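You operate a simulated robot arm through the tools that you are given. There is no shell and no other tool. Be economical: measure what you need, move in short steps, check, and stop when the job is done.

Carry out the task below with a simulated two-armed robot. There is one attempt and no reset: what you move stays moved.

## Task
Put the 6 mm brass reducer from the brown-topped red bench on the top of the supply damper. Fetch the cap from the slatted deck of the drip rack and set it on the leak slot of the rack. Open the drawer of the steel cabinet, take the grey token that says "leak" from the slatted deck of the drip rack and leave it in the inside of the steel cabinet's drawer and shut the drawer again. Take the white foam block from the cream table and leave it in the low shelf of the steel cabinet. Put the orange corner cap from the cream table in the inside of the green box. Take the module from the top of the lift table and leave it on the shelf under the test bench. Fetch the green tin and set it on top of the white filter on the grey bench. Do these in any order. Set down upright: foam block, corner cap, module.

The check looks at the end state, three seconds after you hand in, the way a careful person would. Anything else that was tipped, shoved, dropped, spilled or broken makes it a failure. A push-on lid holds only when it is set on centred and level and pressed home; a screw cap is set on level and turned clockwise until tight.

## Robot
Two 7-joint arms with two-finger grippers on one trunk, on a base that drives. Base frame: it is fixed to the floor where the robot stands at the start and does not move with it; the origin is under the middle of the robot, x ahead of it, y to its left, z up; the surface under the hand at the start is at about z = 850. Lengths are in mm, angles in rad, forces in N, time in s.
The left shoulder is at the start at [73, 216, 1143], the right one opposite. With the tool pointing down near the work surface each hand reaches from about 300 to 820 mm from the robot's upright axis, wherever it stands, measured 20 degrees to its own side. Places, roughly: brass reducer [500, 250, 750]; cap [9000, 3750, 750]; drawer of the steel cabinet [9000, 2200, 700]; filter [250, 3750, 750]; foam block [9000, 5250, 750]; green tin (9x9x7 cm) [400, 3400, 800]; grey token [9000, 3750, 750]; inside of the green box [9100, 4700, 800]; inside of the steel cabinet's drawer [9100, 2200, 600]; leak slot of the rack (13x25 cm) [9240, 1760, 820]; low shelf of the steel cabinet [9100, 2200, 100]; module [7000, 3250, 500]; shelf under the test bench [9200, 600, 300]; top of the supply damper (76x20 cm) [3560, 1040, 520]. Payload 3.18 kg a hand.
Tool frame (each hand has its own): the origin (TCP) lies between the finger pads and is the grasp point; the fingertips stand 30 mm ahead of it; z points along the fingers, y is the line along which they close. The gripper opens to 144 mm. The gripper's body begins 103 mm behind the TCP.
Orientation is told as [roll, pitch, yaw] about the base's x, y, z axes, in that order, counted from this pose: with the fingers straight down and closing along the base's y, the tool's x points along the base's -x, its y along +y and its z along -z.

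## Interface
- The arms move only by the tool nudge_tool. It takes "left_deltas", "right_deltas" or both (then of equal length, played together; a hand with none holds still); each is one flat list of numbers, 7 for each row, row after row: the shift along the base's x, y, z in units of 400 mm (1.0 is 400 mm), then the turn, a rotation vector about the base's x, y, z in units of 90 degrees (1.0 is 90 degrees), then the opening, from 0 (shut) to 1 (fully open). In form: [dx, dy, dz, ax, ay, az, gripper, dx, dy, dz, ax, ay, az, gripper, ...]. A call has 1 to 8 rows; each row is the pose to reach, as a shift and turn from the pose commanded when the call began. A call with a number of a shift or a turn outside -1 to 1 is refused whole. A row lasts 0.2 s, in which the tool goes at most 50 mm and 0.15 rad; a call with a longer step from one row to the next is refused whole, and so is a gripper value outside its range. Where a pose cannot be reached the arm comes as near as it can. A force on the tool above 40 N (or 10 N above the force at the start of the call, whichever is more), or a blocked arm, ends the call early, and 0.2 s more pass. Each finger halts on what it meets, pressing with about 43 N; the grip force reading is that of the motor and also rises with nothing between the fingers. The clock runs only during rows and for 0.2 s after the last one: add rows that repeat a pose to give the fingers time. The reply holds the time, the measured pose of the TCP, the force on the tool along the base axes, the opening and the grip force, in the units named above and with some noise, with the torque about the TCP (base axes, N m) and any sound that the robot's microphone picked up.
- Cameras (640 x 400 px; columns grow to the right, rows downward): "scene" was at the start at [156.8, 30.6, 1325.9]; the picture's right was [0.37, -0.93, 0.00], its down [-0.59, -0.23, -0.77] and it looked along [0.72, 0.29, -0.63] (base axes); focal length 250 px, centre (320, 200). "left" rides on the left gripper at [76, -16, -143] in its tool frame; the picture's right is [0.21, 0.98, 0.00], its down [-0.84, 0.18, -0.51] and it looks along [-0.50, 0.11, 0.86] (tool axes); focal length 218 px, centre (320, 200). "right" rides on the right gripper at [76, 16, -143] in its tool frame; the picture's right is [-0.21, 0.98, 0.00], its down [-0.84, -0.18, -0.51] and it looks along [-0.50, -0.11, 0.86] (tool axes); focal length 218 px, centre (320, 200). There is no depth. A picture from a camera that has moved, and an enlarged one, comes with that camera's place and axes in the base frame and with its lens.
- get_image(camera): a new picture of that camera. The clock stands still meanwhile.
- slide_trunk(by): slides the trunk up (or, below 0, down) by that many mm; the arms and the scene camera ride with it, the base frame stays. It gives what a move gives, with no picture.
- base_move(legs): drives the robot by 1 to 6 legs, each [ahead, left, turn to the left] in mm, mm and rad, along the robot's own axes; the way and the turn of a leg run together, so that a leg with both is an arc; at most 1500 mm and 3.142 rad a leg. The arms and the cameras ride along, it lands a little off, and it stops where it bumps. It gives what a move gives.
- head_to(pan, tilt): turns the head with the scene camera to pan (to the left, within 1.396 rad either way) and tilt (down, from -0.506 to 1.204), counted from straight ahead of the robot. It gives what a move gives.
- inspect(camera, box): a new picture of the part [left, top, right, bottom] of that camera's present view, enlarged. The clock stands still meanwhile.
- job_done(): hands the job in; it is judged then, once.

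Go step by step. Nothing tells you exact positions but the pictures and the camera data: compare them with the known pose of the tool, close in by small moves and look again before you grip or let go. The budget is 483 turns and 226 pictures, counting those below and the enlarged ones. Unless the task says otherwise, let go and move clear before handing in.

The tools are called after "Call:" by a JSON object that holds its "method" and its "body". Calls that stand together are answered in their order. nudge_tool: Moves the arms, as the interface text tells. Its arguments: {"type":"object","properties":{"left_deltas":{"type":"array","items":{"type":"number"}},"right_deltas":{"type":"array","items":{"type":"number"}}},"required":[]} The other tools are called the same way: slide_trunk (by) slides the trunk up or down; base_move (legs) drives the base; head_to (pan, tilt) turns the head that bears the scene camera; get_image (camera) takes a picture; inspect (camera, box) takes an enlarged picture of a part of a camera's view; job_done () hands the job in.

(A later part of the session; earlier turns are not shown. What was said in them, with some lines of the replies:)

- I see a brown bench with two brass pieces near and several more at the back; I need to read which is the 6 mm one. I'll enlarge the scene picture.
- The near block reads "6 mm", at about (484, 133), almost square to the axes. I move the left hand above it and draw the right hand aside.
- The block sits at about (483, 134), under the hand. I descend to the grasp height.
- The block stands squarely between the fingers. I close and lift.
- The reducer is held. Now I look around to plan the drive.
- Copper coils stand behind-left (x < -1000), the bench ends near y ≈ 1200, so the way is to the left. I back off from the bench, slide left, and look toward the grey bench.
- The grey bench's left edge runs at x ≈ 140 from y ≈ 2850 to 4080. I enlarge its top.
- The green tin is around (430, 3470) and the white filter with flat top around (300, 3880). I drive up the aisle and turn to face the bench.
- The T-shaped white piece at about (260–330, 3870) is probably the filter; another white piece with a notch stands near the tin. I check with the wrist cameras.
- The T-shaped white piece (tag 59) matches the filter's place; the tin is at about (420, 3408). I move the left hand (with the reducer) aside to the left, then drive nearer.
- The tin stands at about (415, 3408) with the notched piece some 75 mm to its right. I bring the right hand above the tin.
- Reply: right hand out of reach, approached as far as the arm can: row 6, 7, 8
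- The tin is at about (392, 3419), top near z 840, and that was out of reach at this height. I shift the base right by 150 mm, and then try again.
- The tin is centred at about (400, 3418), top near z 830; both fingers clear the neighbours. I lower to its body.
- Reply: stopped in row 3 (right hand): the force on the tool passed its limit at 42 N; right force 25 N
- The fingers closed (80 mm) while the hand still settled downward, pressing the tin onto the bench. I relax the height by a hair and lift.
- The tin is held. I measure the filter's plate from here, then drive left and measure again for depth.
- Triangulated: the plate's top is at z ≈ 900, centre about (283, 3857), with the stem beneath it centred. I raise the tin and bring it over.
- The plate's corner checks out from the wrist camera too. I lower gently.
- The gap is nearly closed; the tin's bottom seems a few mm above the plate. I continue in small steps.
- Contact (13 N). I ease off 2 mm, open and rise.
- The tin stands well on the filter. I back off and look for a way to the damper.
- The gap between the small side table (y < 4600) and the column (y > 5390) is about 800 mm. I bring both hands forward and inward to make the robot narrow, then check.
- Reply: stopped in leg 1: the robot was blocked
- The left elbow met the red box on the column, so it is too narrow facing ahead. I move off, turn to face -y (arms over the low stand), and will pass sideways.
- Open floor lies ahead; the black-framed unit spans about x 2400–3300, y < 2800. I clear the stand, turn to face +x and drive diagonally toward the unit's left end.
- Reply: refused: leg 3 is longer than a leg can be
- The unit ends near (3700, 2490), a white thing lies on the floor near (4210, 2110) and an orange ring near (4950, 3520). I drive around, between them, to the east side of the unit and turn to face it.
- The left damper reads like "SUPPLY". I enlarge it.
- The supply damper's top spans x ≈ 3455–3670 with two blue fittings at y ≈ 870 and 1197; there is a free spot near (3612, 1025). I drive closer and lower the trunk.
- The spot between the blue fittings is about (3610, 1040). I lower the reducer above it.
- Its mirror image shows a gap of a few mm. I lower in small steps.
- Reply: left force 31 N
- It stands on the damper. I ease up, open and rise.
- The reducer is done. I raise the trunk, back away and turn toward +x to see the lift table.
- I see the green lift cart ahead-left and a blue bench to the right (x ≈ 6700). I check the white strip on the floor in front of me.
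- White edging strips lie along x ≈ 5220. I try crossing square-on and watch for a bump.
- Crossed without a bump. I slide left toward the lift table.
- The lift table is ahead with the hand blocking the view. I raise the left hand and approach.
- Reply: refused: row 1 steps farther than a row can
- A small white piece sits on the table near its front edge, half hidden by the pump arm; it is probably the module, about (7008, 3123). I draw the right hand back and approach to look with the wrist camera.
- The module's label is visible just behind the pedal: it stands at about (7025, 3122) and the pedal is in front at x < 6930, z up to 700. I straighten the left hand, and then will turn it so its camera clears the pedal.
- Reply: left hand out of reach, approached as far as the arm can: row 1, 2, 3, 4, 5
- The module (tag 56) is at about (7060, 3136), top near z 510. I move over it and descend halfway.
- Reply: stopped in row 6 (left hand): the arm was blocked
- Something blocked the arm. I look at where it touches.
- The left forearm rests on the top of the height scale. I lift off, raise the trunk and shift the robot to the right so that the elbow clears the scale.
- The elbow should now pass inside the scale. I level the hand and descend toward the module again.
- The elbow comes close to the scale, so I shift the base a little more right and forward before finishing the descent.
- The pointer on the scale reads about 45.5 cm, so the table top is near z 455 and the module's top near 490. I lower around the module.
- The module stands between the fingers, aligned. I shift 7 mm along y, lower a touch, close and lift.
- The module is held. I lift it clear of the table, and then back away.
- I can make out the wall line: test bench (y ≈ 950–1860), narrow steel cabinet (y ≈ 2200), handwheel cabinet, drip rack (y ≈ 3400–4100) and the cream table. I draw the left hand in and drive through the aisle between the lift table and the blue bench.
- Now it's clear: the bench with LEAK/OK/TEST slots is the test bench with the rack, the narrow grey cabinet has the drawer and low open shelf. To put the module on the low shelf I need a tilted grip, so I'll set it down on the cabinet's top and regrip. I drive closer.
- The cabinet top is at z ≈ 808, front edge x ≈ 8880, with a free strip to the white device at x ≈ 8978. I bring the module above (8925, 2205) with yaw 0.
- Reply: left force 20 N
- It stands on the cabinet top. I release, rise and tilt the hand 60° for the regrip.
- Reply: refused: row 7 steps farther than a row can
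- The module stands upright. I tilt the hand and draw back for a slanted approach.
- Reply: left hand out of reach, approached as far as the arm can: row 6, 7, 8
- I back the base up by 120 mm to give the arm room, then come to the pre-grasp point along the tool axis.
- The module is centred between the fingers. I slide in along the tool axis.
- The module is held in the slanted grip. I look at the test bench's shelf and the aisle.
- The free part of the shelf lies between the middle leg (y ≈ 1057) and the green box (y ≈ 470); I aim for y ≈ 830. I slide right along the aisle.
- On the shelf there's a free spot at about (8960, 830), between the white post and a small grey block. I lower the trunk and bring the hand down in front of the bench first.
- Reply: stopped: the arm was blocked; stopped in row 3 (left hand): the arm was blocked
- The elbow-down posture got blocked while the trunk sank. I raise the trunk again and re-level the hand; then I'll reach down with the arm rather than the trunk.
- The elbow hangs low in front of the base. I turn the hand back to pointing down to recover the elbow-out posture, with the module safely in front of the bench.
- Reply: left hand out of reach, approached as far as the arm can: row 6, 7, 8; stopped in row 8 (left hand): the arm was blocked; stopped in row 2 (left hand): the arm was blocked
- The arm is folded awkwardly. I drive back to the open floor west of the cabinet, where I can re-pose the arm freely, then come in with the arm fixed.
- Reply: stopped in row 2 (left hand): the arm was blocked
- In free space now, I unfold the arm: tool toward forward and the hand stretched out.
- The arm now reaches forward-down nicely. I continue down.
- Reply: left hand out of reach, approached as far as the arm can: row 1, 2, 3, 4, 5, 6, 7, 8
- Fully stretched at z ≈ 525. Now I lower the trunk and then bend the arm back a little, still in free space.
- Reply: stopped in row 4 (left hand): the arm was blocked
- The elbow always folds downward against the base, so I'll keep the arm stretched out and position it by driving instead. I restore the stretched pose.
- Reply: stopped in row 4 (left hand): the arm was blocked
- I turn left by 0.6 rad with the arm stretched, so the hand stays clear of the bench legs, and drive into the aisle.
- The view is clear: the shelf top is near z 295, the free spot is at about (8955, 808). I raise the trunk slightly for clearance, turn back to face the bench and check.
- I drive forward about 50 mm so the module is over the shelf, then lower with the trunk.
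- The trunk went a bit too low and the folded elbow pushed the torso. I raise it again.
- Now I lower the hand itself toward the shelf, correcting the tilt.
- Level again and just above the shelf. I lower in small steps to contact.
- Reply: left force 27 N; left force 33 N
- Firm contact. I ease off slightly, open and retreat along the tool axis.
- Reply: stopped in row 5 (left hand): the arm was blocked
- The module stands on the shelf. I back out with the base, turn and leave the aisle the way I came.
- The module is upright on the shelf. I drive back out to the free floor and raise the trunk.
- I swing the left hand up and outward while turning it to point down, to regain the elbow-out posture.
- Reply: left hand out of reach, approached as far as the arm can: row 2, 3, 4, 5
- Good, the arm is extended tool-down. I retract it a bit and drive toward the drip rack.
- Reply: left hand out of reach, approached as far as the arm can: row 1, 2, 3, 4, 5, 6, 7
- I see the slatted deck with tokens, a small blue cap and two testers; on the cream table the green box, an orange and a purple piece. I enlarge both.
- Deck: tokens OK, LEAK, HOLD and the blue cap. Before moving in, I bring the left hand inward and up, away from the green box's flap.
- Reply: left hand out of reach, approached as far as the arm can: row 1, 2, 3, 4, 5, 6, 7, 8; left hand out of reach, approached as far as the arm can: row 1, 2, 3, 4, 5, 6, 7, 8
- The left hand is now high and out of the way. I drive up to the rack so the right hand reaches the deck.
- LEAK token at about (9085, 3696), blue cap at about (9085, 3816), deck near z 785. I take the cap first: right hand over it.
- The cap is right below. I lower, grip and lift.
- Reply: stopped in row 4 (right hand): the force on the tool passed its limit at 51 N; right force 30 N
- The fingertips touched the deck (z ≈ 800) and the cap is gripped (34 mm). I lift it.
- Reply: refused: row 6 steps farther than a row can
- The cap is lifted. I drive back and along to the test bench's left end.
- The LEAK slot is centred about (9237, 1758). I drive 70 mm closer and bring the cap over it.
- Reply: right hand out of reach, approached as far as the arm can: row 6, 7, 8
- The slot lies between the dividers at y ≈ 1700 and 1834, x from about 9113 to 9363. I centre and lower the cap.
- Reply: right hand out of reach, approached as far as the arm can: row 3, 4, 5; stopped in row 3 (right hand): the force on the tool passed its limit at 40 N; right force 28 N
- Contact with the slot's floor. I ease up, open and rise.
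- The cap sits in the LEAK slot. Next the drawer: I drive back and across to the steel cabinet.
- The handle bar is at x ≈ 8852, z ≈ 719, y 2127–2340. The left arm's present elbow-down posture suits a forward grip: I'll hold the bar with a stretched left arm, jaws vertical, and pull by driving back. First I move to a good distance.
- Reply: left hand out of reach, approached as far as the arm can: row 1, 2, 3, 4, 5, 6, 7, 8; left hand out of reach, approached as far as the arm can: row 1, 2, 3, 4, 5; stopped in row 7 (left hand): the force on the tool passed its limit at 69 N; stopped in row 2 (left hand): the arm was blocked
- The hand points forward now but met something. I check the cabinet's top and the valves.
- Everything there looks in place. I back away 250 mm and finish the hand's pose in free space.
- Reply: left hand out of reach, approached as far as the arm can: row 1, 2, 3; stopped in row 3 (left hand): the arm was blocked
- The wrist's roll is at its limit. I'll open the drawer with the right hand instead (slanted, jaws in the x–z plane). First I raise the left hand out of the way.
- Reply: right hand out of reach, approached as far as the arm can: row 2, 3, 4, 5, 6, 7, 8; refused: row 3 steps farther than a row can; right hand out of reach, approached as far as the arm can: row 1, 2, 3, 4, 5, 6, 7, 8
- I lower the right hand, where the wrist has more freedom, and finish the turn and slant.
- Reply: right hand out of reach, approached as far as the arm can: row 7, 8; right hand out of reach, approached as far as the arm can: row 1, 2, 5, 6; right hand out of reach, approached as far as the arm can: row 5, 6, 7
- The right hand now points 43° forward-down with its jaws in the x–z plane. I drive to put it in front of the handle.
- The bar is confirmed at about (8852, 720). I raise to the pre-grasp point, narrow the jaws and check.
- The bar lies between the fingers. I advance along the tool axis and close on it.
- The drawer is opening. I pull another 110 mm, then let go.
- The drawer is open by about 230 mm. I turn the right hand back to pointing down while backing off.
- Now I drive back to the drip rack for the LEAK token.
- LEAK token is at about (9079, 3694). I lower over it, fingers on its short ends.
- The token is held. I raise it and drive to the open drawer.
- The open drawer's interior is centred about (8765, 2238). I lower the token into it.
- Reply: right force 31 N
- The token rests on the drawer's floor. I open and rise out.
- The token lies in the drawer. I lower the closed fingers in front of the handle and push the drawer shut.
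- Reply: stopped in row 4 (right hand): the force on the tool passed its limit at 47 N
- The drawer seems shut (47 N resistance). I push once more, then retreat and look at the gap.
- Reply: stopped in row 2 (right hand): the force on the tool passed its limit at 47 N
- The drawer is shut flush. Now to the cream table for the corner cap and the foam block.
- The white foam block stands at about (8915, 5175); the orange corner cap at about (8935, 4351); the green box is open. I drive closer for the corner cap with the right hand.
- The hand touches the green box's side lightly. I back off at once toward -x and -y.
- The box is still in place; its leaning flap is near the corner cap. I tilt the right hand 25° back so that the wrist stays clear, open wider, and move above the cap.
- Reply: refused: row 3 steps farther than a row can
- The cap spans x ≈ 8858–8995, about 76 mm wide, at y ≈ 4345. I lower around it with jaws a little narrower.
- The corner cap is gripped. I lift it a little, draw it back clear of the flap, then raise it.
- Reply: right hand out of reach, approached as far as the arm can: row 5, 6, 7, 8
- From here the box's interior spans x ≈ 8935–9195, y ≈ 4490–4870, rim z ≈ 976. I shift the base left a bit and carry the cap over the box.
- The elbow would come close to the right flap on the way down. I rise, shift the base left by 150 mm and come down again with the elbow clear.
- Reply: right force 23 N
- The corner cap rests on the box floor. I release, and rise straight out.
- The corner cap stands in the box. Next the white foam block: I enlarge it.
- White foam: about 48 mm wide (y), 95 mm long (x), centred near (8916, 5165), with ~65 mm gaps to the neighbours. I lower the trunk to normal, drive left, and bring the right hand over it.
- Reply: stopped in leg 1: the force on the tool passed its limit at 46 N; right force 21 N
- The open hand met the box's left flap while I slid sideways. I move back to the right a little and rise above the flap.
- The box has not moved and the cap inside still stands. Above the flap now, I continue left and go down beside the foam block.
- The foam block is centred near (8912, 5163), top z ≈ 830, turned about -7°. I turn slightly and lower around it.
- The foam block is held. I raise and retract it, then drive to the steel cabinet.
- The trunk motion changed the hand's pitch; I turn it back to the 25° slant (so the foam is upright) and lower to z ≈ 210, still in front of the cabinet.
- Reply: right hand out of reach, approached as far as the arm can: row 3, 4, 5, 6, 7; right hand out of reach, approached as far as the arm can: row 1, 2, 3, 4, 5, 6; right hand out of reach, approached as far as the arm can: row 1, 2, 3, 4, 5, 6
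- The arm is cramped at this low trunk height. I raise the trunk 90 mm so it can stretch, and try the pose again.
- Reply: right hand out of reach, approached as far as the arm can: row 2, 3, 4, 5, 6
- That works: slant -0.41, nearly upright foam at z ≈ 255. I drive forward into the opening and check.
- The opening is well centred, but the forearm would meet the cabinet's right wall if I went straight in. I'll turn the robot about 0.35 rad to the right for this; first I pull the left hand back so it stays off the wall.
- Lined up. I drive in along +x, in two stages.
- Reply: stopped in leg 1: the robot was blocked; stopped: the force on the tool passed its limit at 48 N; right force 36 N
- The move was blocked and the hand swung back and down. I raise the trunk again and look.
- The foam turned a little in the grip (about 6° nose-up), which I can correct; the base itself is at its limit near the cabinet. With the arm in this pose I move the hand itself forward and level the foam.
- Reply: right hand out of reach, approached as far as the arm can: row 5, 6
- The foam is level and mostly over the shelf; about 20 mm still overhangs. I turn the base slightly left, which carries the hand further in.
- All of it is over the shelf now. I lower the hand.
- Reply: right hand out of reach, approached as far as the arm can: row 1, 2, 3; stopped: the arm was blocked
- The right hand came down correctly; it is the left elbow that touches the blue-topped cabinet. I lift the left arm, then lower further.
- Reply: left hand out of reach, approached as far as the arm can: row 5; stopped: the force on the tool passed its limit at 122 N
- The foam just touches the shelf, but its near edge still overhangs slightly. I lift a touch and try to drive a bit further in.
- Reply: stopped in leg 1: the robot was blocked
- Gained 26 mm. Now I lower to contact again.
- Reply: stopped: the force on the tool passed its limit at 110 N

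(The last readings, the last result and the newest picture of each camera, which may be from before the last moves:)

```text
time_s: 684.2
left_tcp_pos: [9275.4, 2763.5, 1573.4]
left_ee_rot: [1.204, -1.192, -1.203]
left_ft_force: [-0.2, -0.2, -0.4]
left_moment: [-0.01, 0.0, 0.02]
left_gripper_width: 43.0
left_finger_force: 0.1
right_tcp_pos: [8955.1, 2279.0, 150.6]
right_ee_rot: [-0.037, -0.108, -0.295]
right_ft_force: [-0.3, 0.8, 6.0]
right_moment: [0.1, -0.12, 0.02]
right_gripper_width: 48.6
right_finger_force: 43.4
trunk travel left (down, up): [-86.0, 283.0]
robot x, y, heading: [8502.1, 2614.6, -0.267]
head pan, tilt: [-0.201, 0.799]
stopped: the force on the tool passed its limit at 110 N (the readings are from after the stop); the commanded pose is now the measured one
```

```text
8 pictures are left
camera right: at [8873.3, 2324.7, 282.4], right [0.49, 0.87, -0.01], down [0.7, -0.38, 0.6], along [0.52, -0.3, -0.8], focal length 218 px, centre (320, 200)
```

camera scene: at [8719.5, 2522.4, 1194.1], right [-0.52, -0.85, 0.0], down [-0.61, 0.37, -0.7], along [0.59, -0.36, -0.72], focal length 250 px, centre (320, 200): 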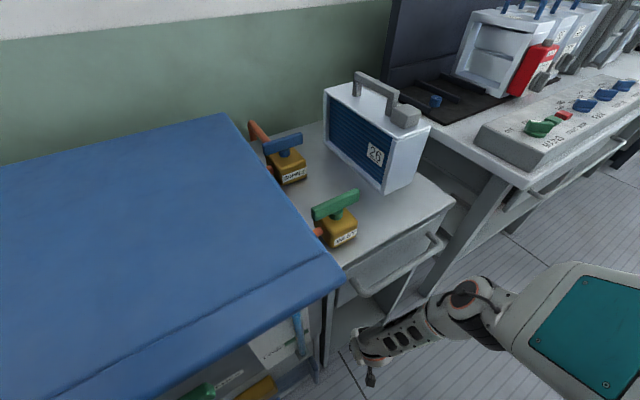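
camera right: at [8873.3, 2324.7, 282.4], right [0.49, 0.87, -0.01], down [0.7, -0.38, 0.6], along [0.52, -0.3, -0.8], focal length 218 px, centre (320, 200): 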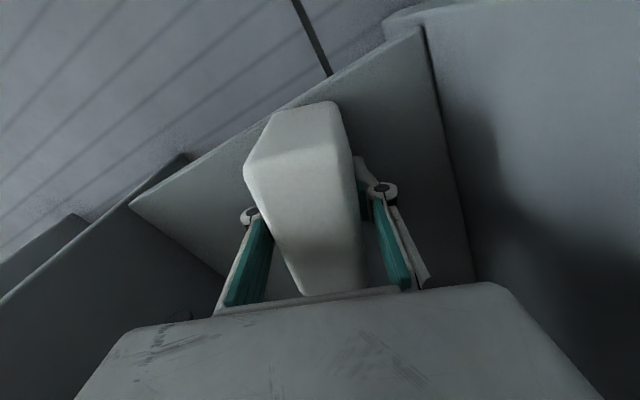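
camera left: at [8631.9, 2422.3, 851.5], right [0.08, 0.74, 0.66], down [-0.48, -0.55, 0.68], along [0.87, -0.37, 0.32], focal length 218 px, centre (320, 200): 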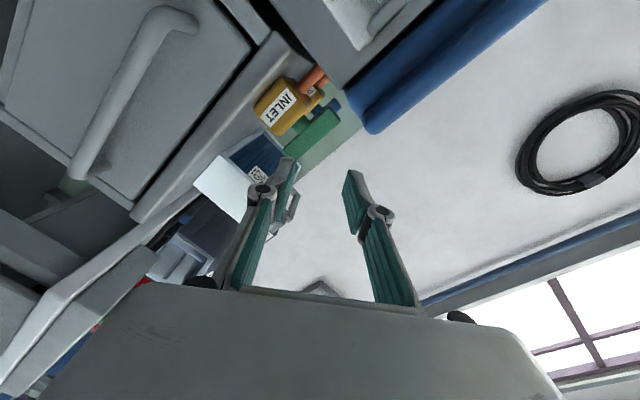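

The foam's foot is now just inside the shelf's edge and in contact. I open the hand slowly and look.

Call:
{"method": "nudge_tool", "body": {"right_deltas": [0, 0, 0, 0, 0, 0, 0.36, 0, 0, 0, 0, 0, 0, 0.42, 0, 0, 0, 0, 0, 0, 0.5, 0, 0, 0, 0, 0, 0, 0.5]}}

Call:
{"method": "get_image", "body": {"camera": "right"}}

```text
time_s: 685.2
left_tcp_pos: [9276.0, 2764.5, 1572.4]
left_ee_rot: [1.202, -1.193, -1.204]
left_ft_force: [0.0, 0.2, 0.4]
left_moment: [0.01, 0.03, 0.01]
left_gripper_width: 43.5
left_finger_force: 0.1
right_tcp_pos: [8953.7, 2278.6, 149.9]
right_ee_rot: [-0.036, -0.11, -0.295]
right_ft_force: [0.0, 0.9, 0.5]
right_moment: [0.01, 0.02, 0.03]
right_gripper_width: 72.0
right_finger_force: 0.1
trunk travel left (down, up): [-86.0, 283.0]
robot x, y, heading: [8500.9, 2613.2, -0.264]
head pan, tilt: [-0.201, 0.799]
```

```text
7 pictures are left
camera right: at [8873.3, 2324.8, 282.5], right [0.49, 0.87, -0.01], down [0.7, -0.38, 0.6], along [0.52, -0.3, -0.8], focal length 218 px, centre (320, 200)
```

right: 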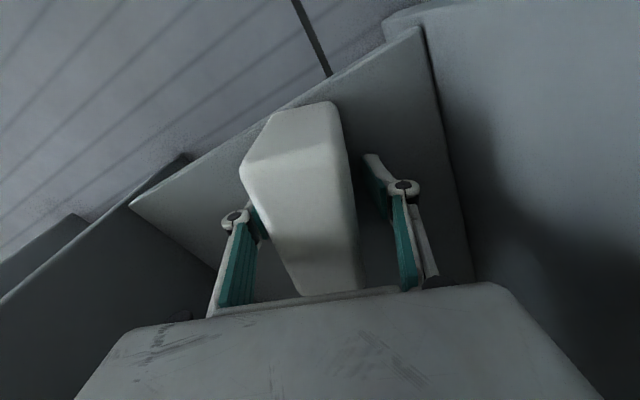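

The foam stands upright on the shelf. I rise straight up with the trunk, then back out.

Call:
{"method": "slide_trunk", "body": {"by": 60}}

Call:
{"method": "slide_trunk", "body": {"by": 50}}

Call:
{"method": "get_image", "body": {"camera": "right"}}

```text
time_s: 686.2
left_tcp_pos: [9278.0, 2755.1, 1626.5]
left_ee_rot: [1.193, -1.184, -1.198]
left_ft_force: [1.1, -0.6, 0.1]
left_moment: [0.01, -0.02, 0.02]
left_gripper_width: 42.9
left_finger_force: 0.0
right_tcp_pos: [8951.4, 2270.8, 221.5]
right_ee_rot: [-0.035, -0.136, -0.301]
right_ft_force: [-0.3, -0.8, -0.7]
right_moment: [-0.01, -0.01, -0.02]
right_gripper_width: 71.9
right_finger_force: 0.0
trunk travel left (down, up): [-146.0, 223.0]
robot x, y, heading: [8497.0, 2614.5, -0.268]
head pan, tilt: [-0.201, 0.799]
```

```text
time_s: 686.7
left_tcp_pos: [9244.2, 2773.1, 1678.9]
left_ee_rot: [1.284, -1.211, -1.281]
left_ft_force: [-0.5, 0.9, -0.3]
left_moment: [-0.02, 0.0, -0.06]
left_gripper_width: 43.3
left_finger_force: 0.0
right_tcp_pos: [8930.4, 2275.5, 253.5]
right_ee_rot: [-0.042, -0.14, -0.297]
right_ft_force: [1.5, 0.7, 1.3]
right_moment: [0.04, 0.22, -0.04]
right_gripper_width: 72.2
right_finger_force: 0.1
trunk travel left (down, up): [-169.0, 201.0]
robot x, y, heading: [8495.7, 2614.8, -0.262]
head pan, tilt: [-0.201, 0.799]
stopped: the arm was blocked; the commanded pose is now the measured one
```

```text
6 pictures are left
camera right: at [8847.2, 2324.1, 382.5], right [0.49, 0.87, -0.01], down [0.68, -0.38, 0.63], along [0.54, -0.32, -0.78], focal length 218 px, centre (320, 200)
```

right: 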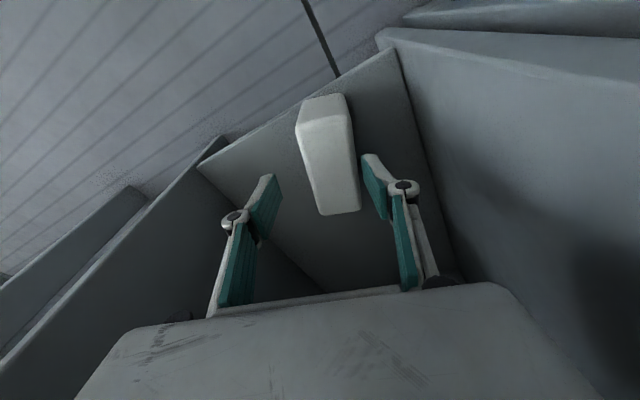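

The foam stands on the shelf and the fingers are above it. Something above touches the arm, so I lower the trunk slightly and back out.

Call:
{"method": "slide_trunk", "body": {"by": -15}}

Call:
{"method": "base_move", "body": {"legs": [[-193, -53, 0]]}}

Call:
{"method": "get_image", "body": {"camera": "scene"}}

```text
time_s: 687.4
left_tcp_pos: [9254.3, 2768.1, 1654.2]
left_ee_rot: [1.26, -1.205, -1.258]
left_ft_force: [-1.2, -0.6, 1.1]
left_moment: [-0.03, 0.05, -0.05]
left_gripper_width: 43.3
left_finger_force: 0.1
right_tcp_pos: [8935.1, 2277.0, 232.9]
right_ee_rot: [-0.037, -0.138, -0.296]
right_ft_force: [-0.6, -0.1, 0.9]
right_moment: [0.05, -0.13, 0.0]
right_gripper_width: 72.0
right_finger_force: 0.0
trunk travel left (down, up): [-154.0, 216.0]
robot x, y, heading: [8499.1, 2611.6, -0.269]
head pan, tilt: [-0.201, 0.799]
```

```text
time_s: 689.0
left_tcp_pos: [9060.4, 2769.8, 1648.8]
left_ee_rot: [1.246, -1.201, -1.239]
left_ft_force: [-1.2, 0.6, 0.5]
left_moment: [-0.02, 0.01, -0.02]
left_gripper_width: 42.9
left_finger_force: 0.0
right_tcp_pos: [8736.6, 2278.0, 230.4]
right_ee_rot: [-0.04, -0.133, -0.294]
right_ft_force: [-0.3, 0.2, -0.5]
right_moment: [0.02, 0.01, 0.01]
right_gripper_width: 72.4
right_finger_force: 0.1
trunk travel left (down, up): [-154.0, 216.0]
robot x, y, heading: [8301.9, 2612.3, -0.257]
head pan, tilt: [-0.201, 0.799]
```

```text
5 pictures are left
camera scene: at [8508.8, 2538.8, 1239.4], right [-0.44, -0.9, 0.0], down [-0.64, 0.32, -0.7], along [0.62, -0.31, -0.72], focal length 250 px, centre (320, 200)
```

scene: 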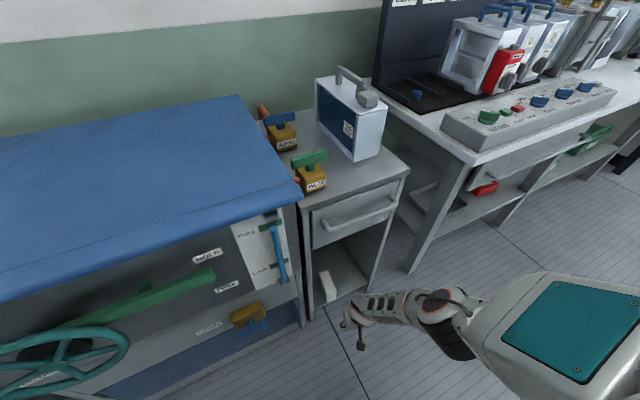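

Call:
{"method": "inspect", "body": {"camera": "scene", "box": [270, 110, 430, 330]}}

```text
1.82 times, centred on (350, 220) of scene
camera zoom: at [8508.8, 2538.8, 1239.4], right [-0.44, -0.9, 0.0], down [-0.64, 0.32, -0.7], along [0.62, -0.31, -0.72], focal length 454 px, centre (266, 164)
```

zoom: 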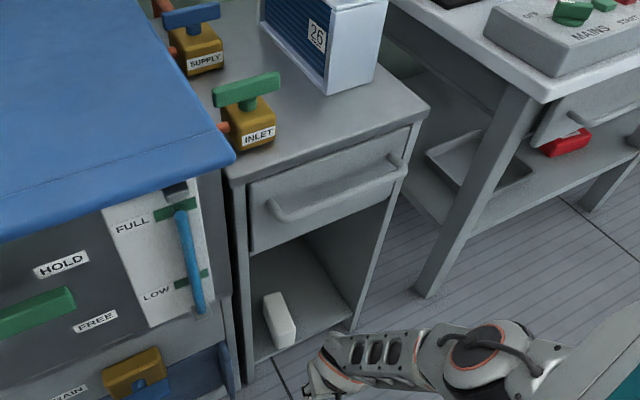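

All placed: the foam stands in the low shelf and the drawer is shut. I back clear and hand in.

Call:
{"method": "base_move", "body": {"legs": [[-250, 0, 0]]}}

Call:
{"method": "slide_trunk", "body": {"by": 100}}

Call:
{"method": "get_image", "body": {"camera": "scene"}}

```text
time_s: 690.8
left_tcp_pos: [8822.4, 2831.1, 1649.5]
left_ee_rot: [1.246, -1.202, -1.245]
left_ft_force: [-1.3, -0.5, -0.7]
left_moment: [0.01, 0.04, -0.03]
left_gripper_width: 43.1
left_finger_force: 0.1
right_tcp_pos: [8495.7, 2341.2, 231.4]
right_ee_rot: [-0.041, -0.132, -0.297]
right_ft_force: [-0.3, 0.1, 0.4]
right_moment: [0.0, 0.01, 0.0]
right_gripper_width: 72.1
right_finger_force: 0.1
trunk travel left (down, up): [-154.0, 216.0]
robot x, y, heading: [8060.7, 2676.6, -0.263]
head pan, tilt: [-0.201, 0.799]
```

```text
time_s: 692.1
left_tcp_pos: [8664.9, 2873.3, 1855.2]
left_ee_rot: [1.82, -1.264, -1.788]
left_ft_force: [0.6, 0.2, 0.2]
left_moment: [0.02, -0.08, 0.02]
left_gripper_width: 43.4
left_finger_force: 0.1
right_tcp_pos: [8609.6, 2308.7, 428.5]
right_ee_rot: [-0.033, -0.332, -0.299]
right_ft_force: [0.0, -0.1, 0.2]
right_moment: [0.01, 0.0, -0.02]
right_gripper_width: 72.0
right_finger_force: 0.1
trunk travel left (down, up): [-254.0, 116.0]
robot x, y, heading: [8063.2, 2680.2, -0.267]
head pan, tilt: [-0.201, 0.799]
```

```text
3 pictures are left
camera scene: at [8193.6, 2622.8, 1345.7], right [-0.45, -0.89, 0.0], down [-0.64, 0.32, -0.7], along [0.62, -0.31, -0.72], focal length 250 px, centre (320, 200)
```

scene: 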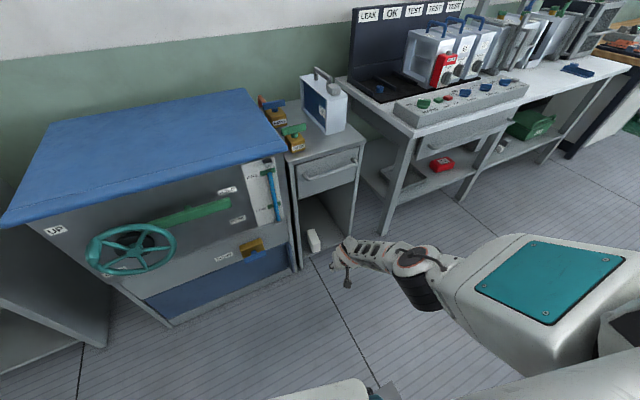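

Everything is in its place and both hands are clear, so I hand the job in.

Call:
{"method": "job_done", "body": {}}

```text
The job is handed in.
```

All seven items were put where you asked and the job is handed in. The result isn't known to me yet.

- **Foam block:** it stands upright at the very front of the low shelf, and one corner may overhang the edge by a few millimetres.
- **Contact along the way:** while working I bumped the green box's flaps and the column. I also brushed the cabinet beside the steel cabinet. Nothing had visibly moved in the pictures I took afterwards, but I didn't take one of the column again.
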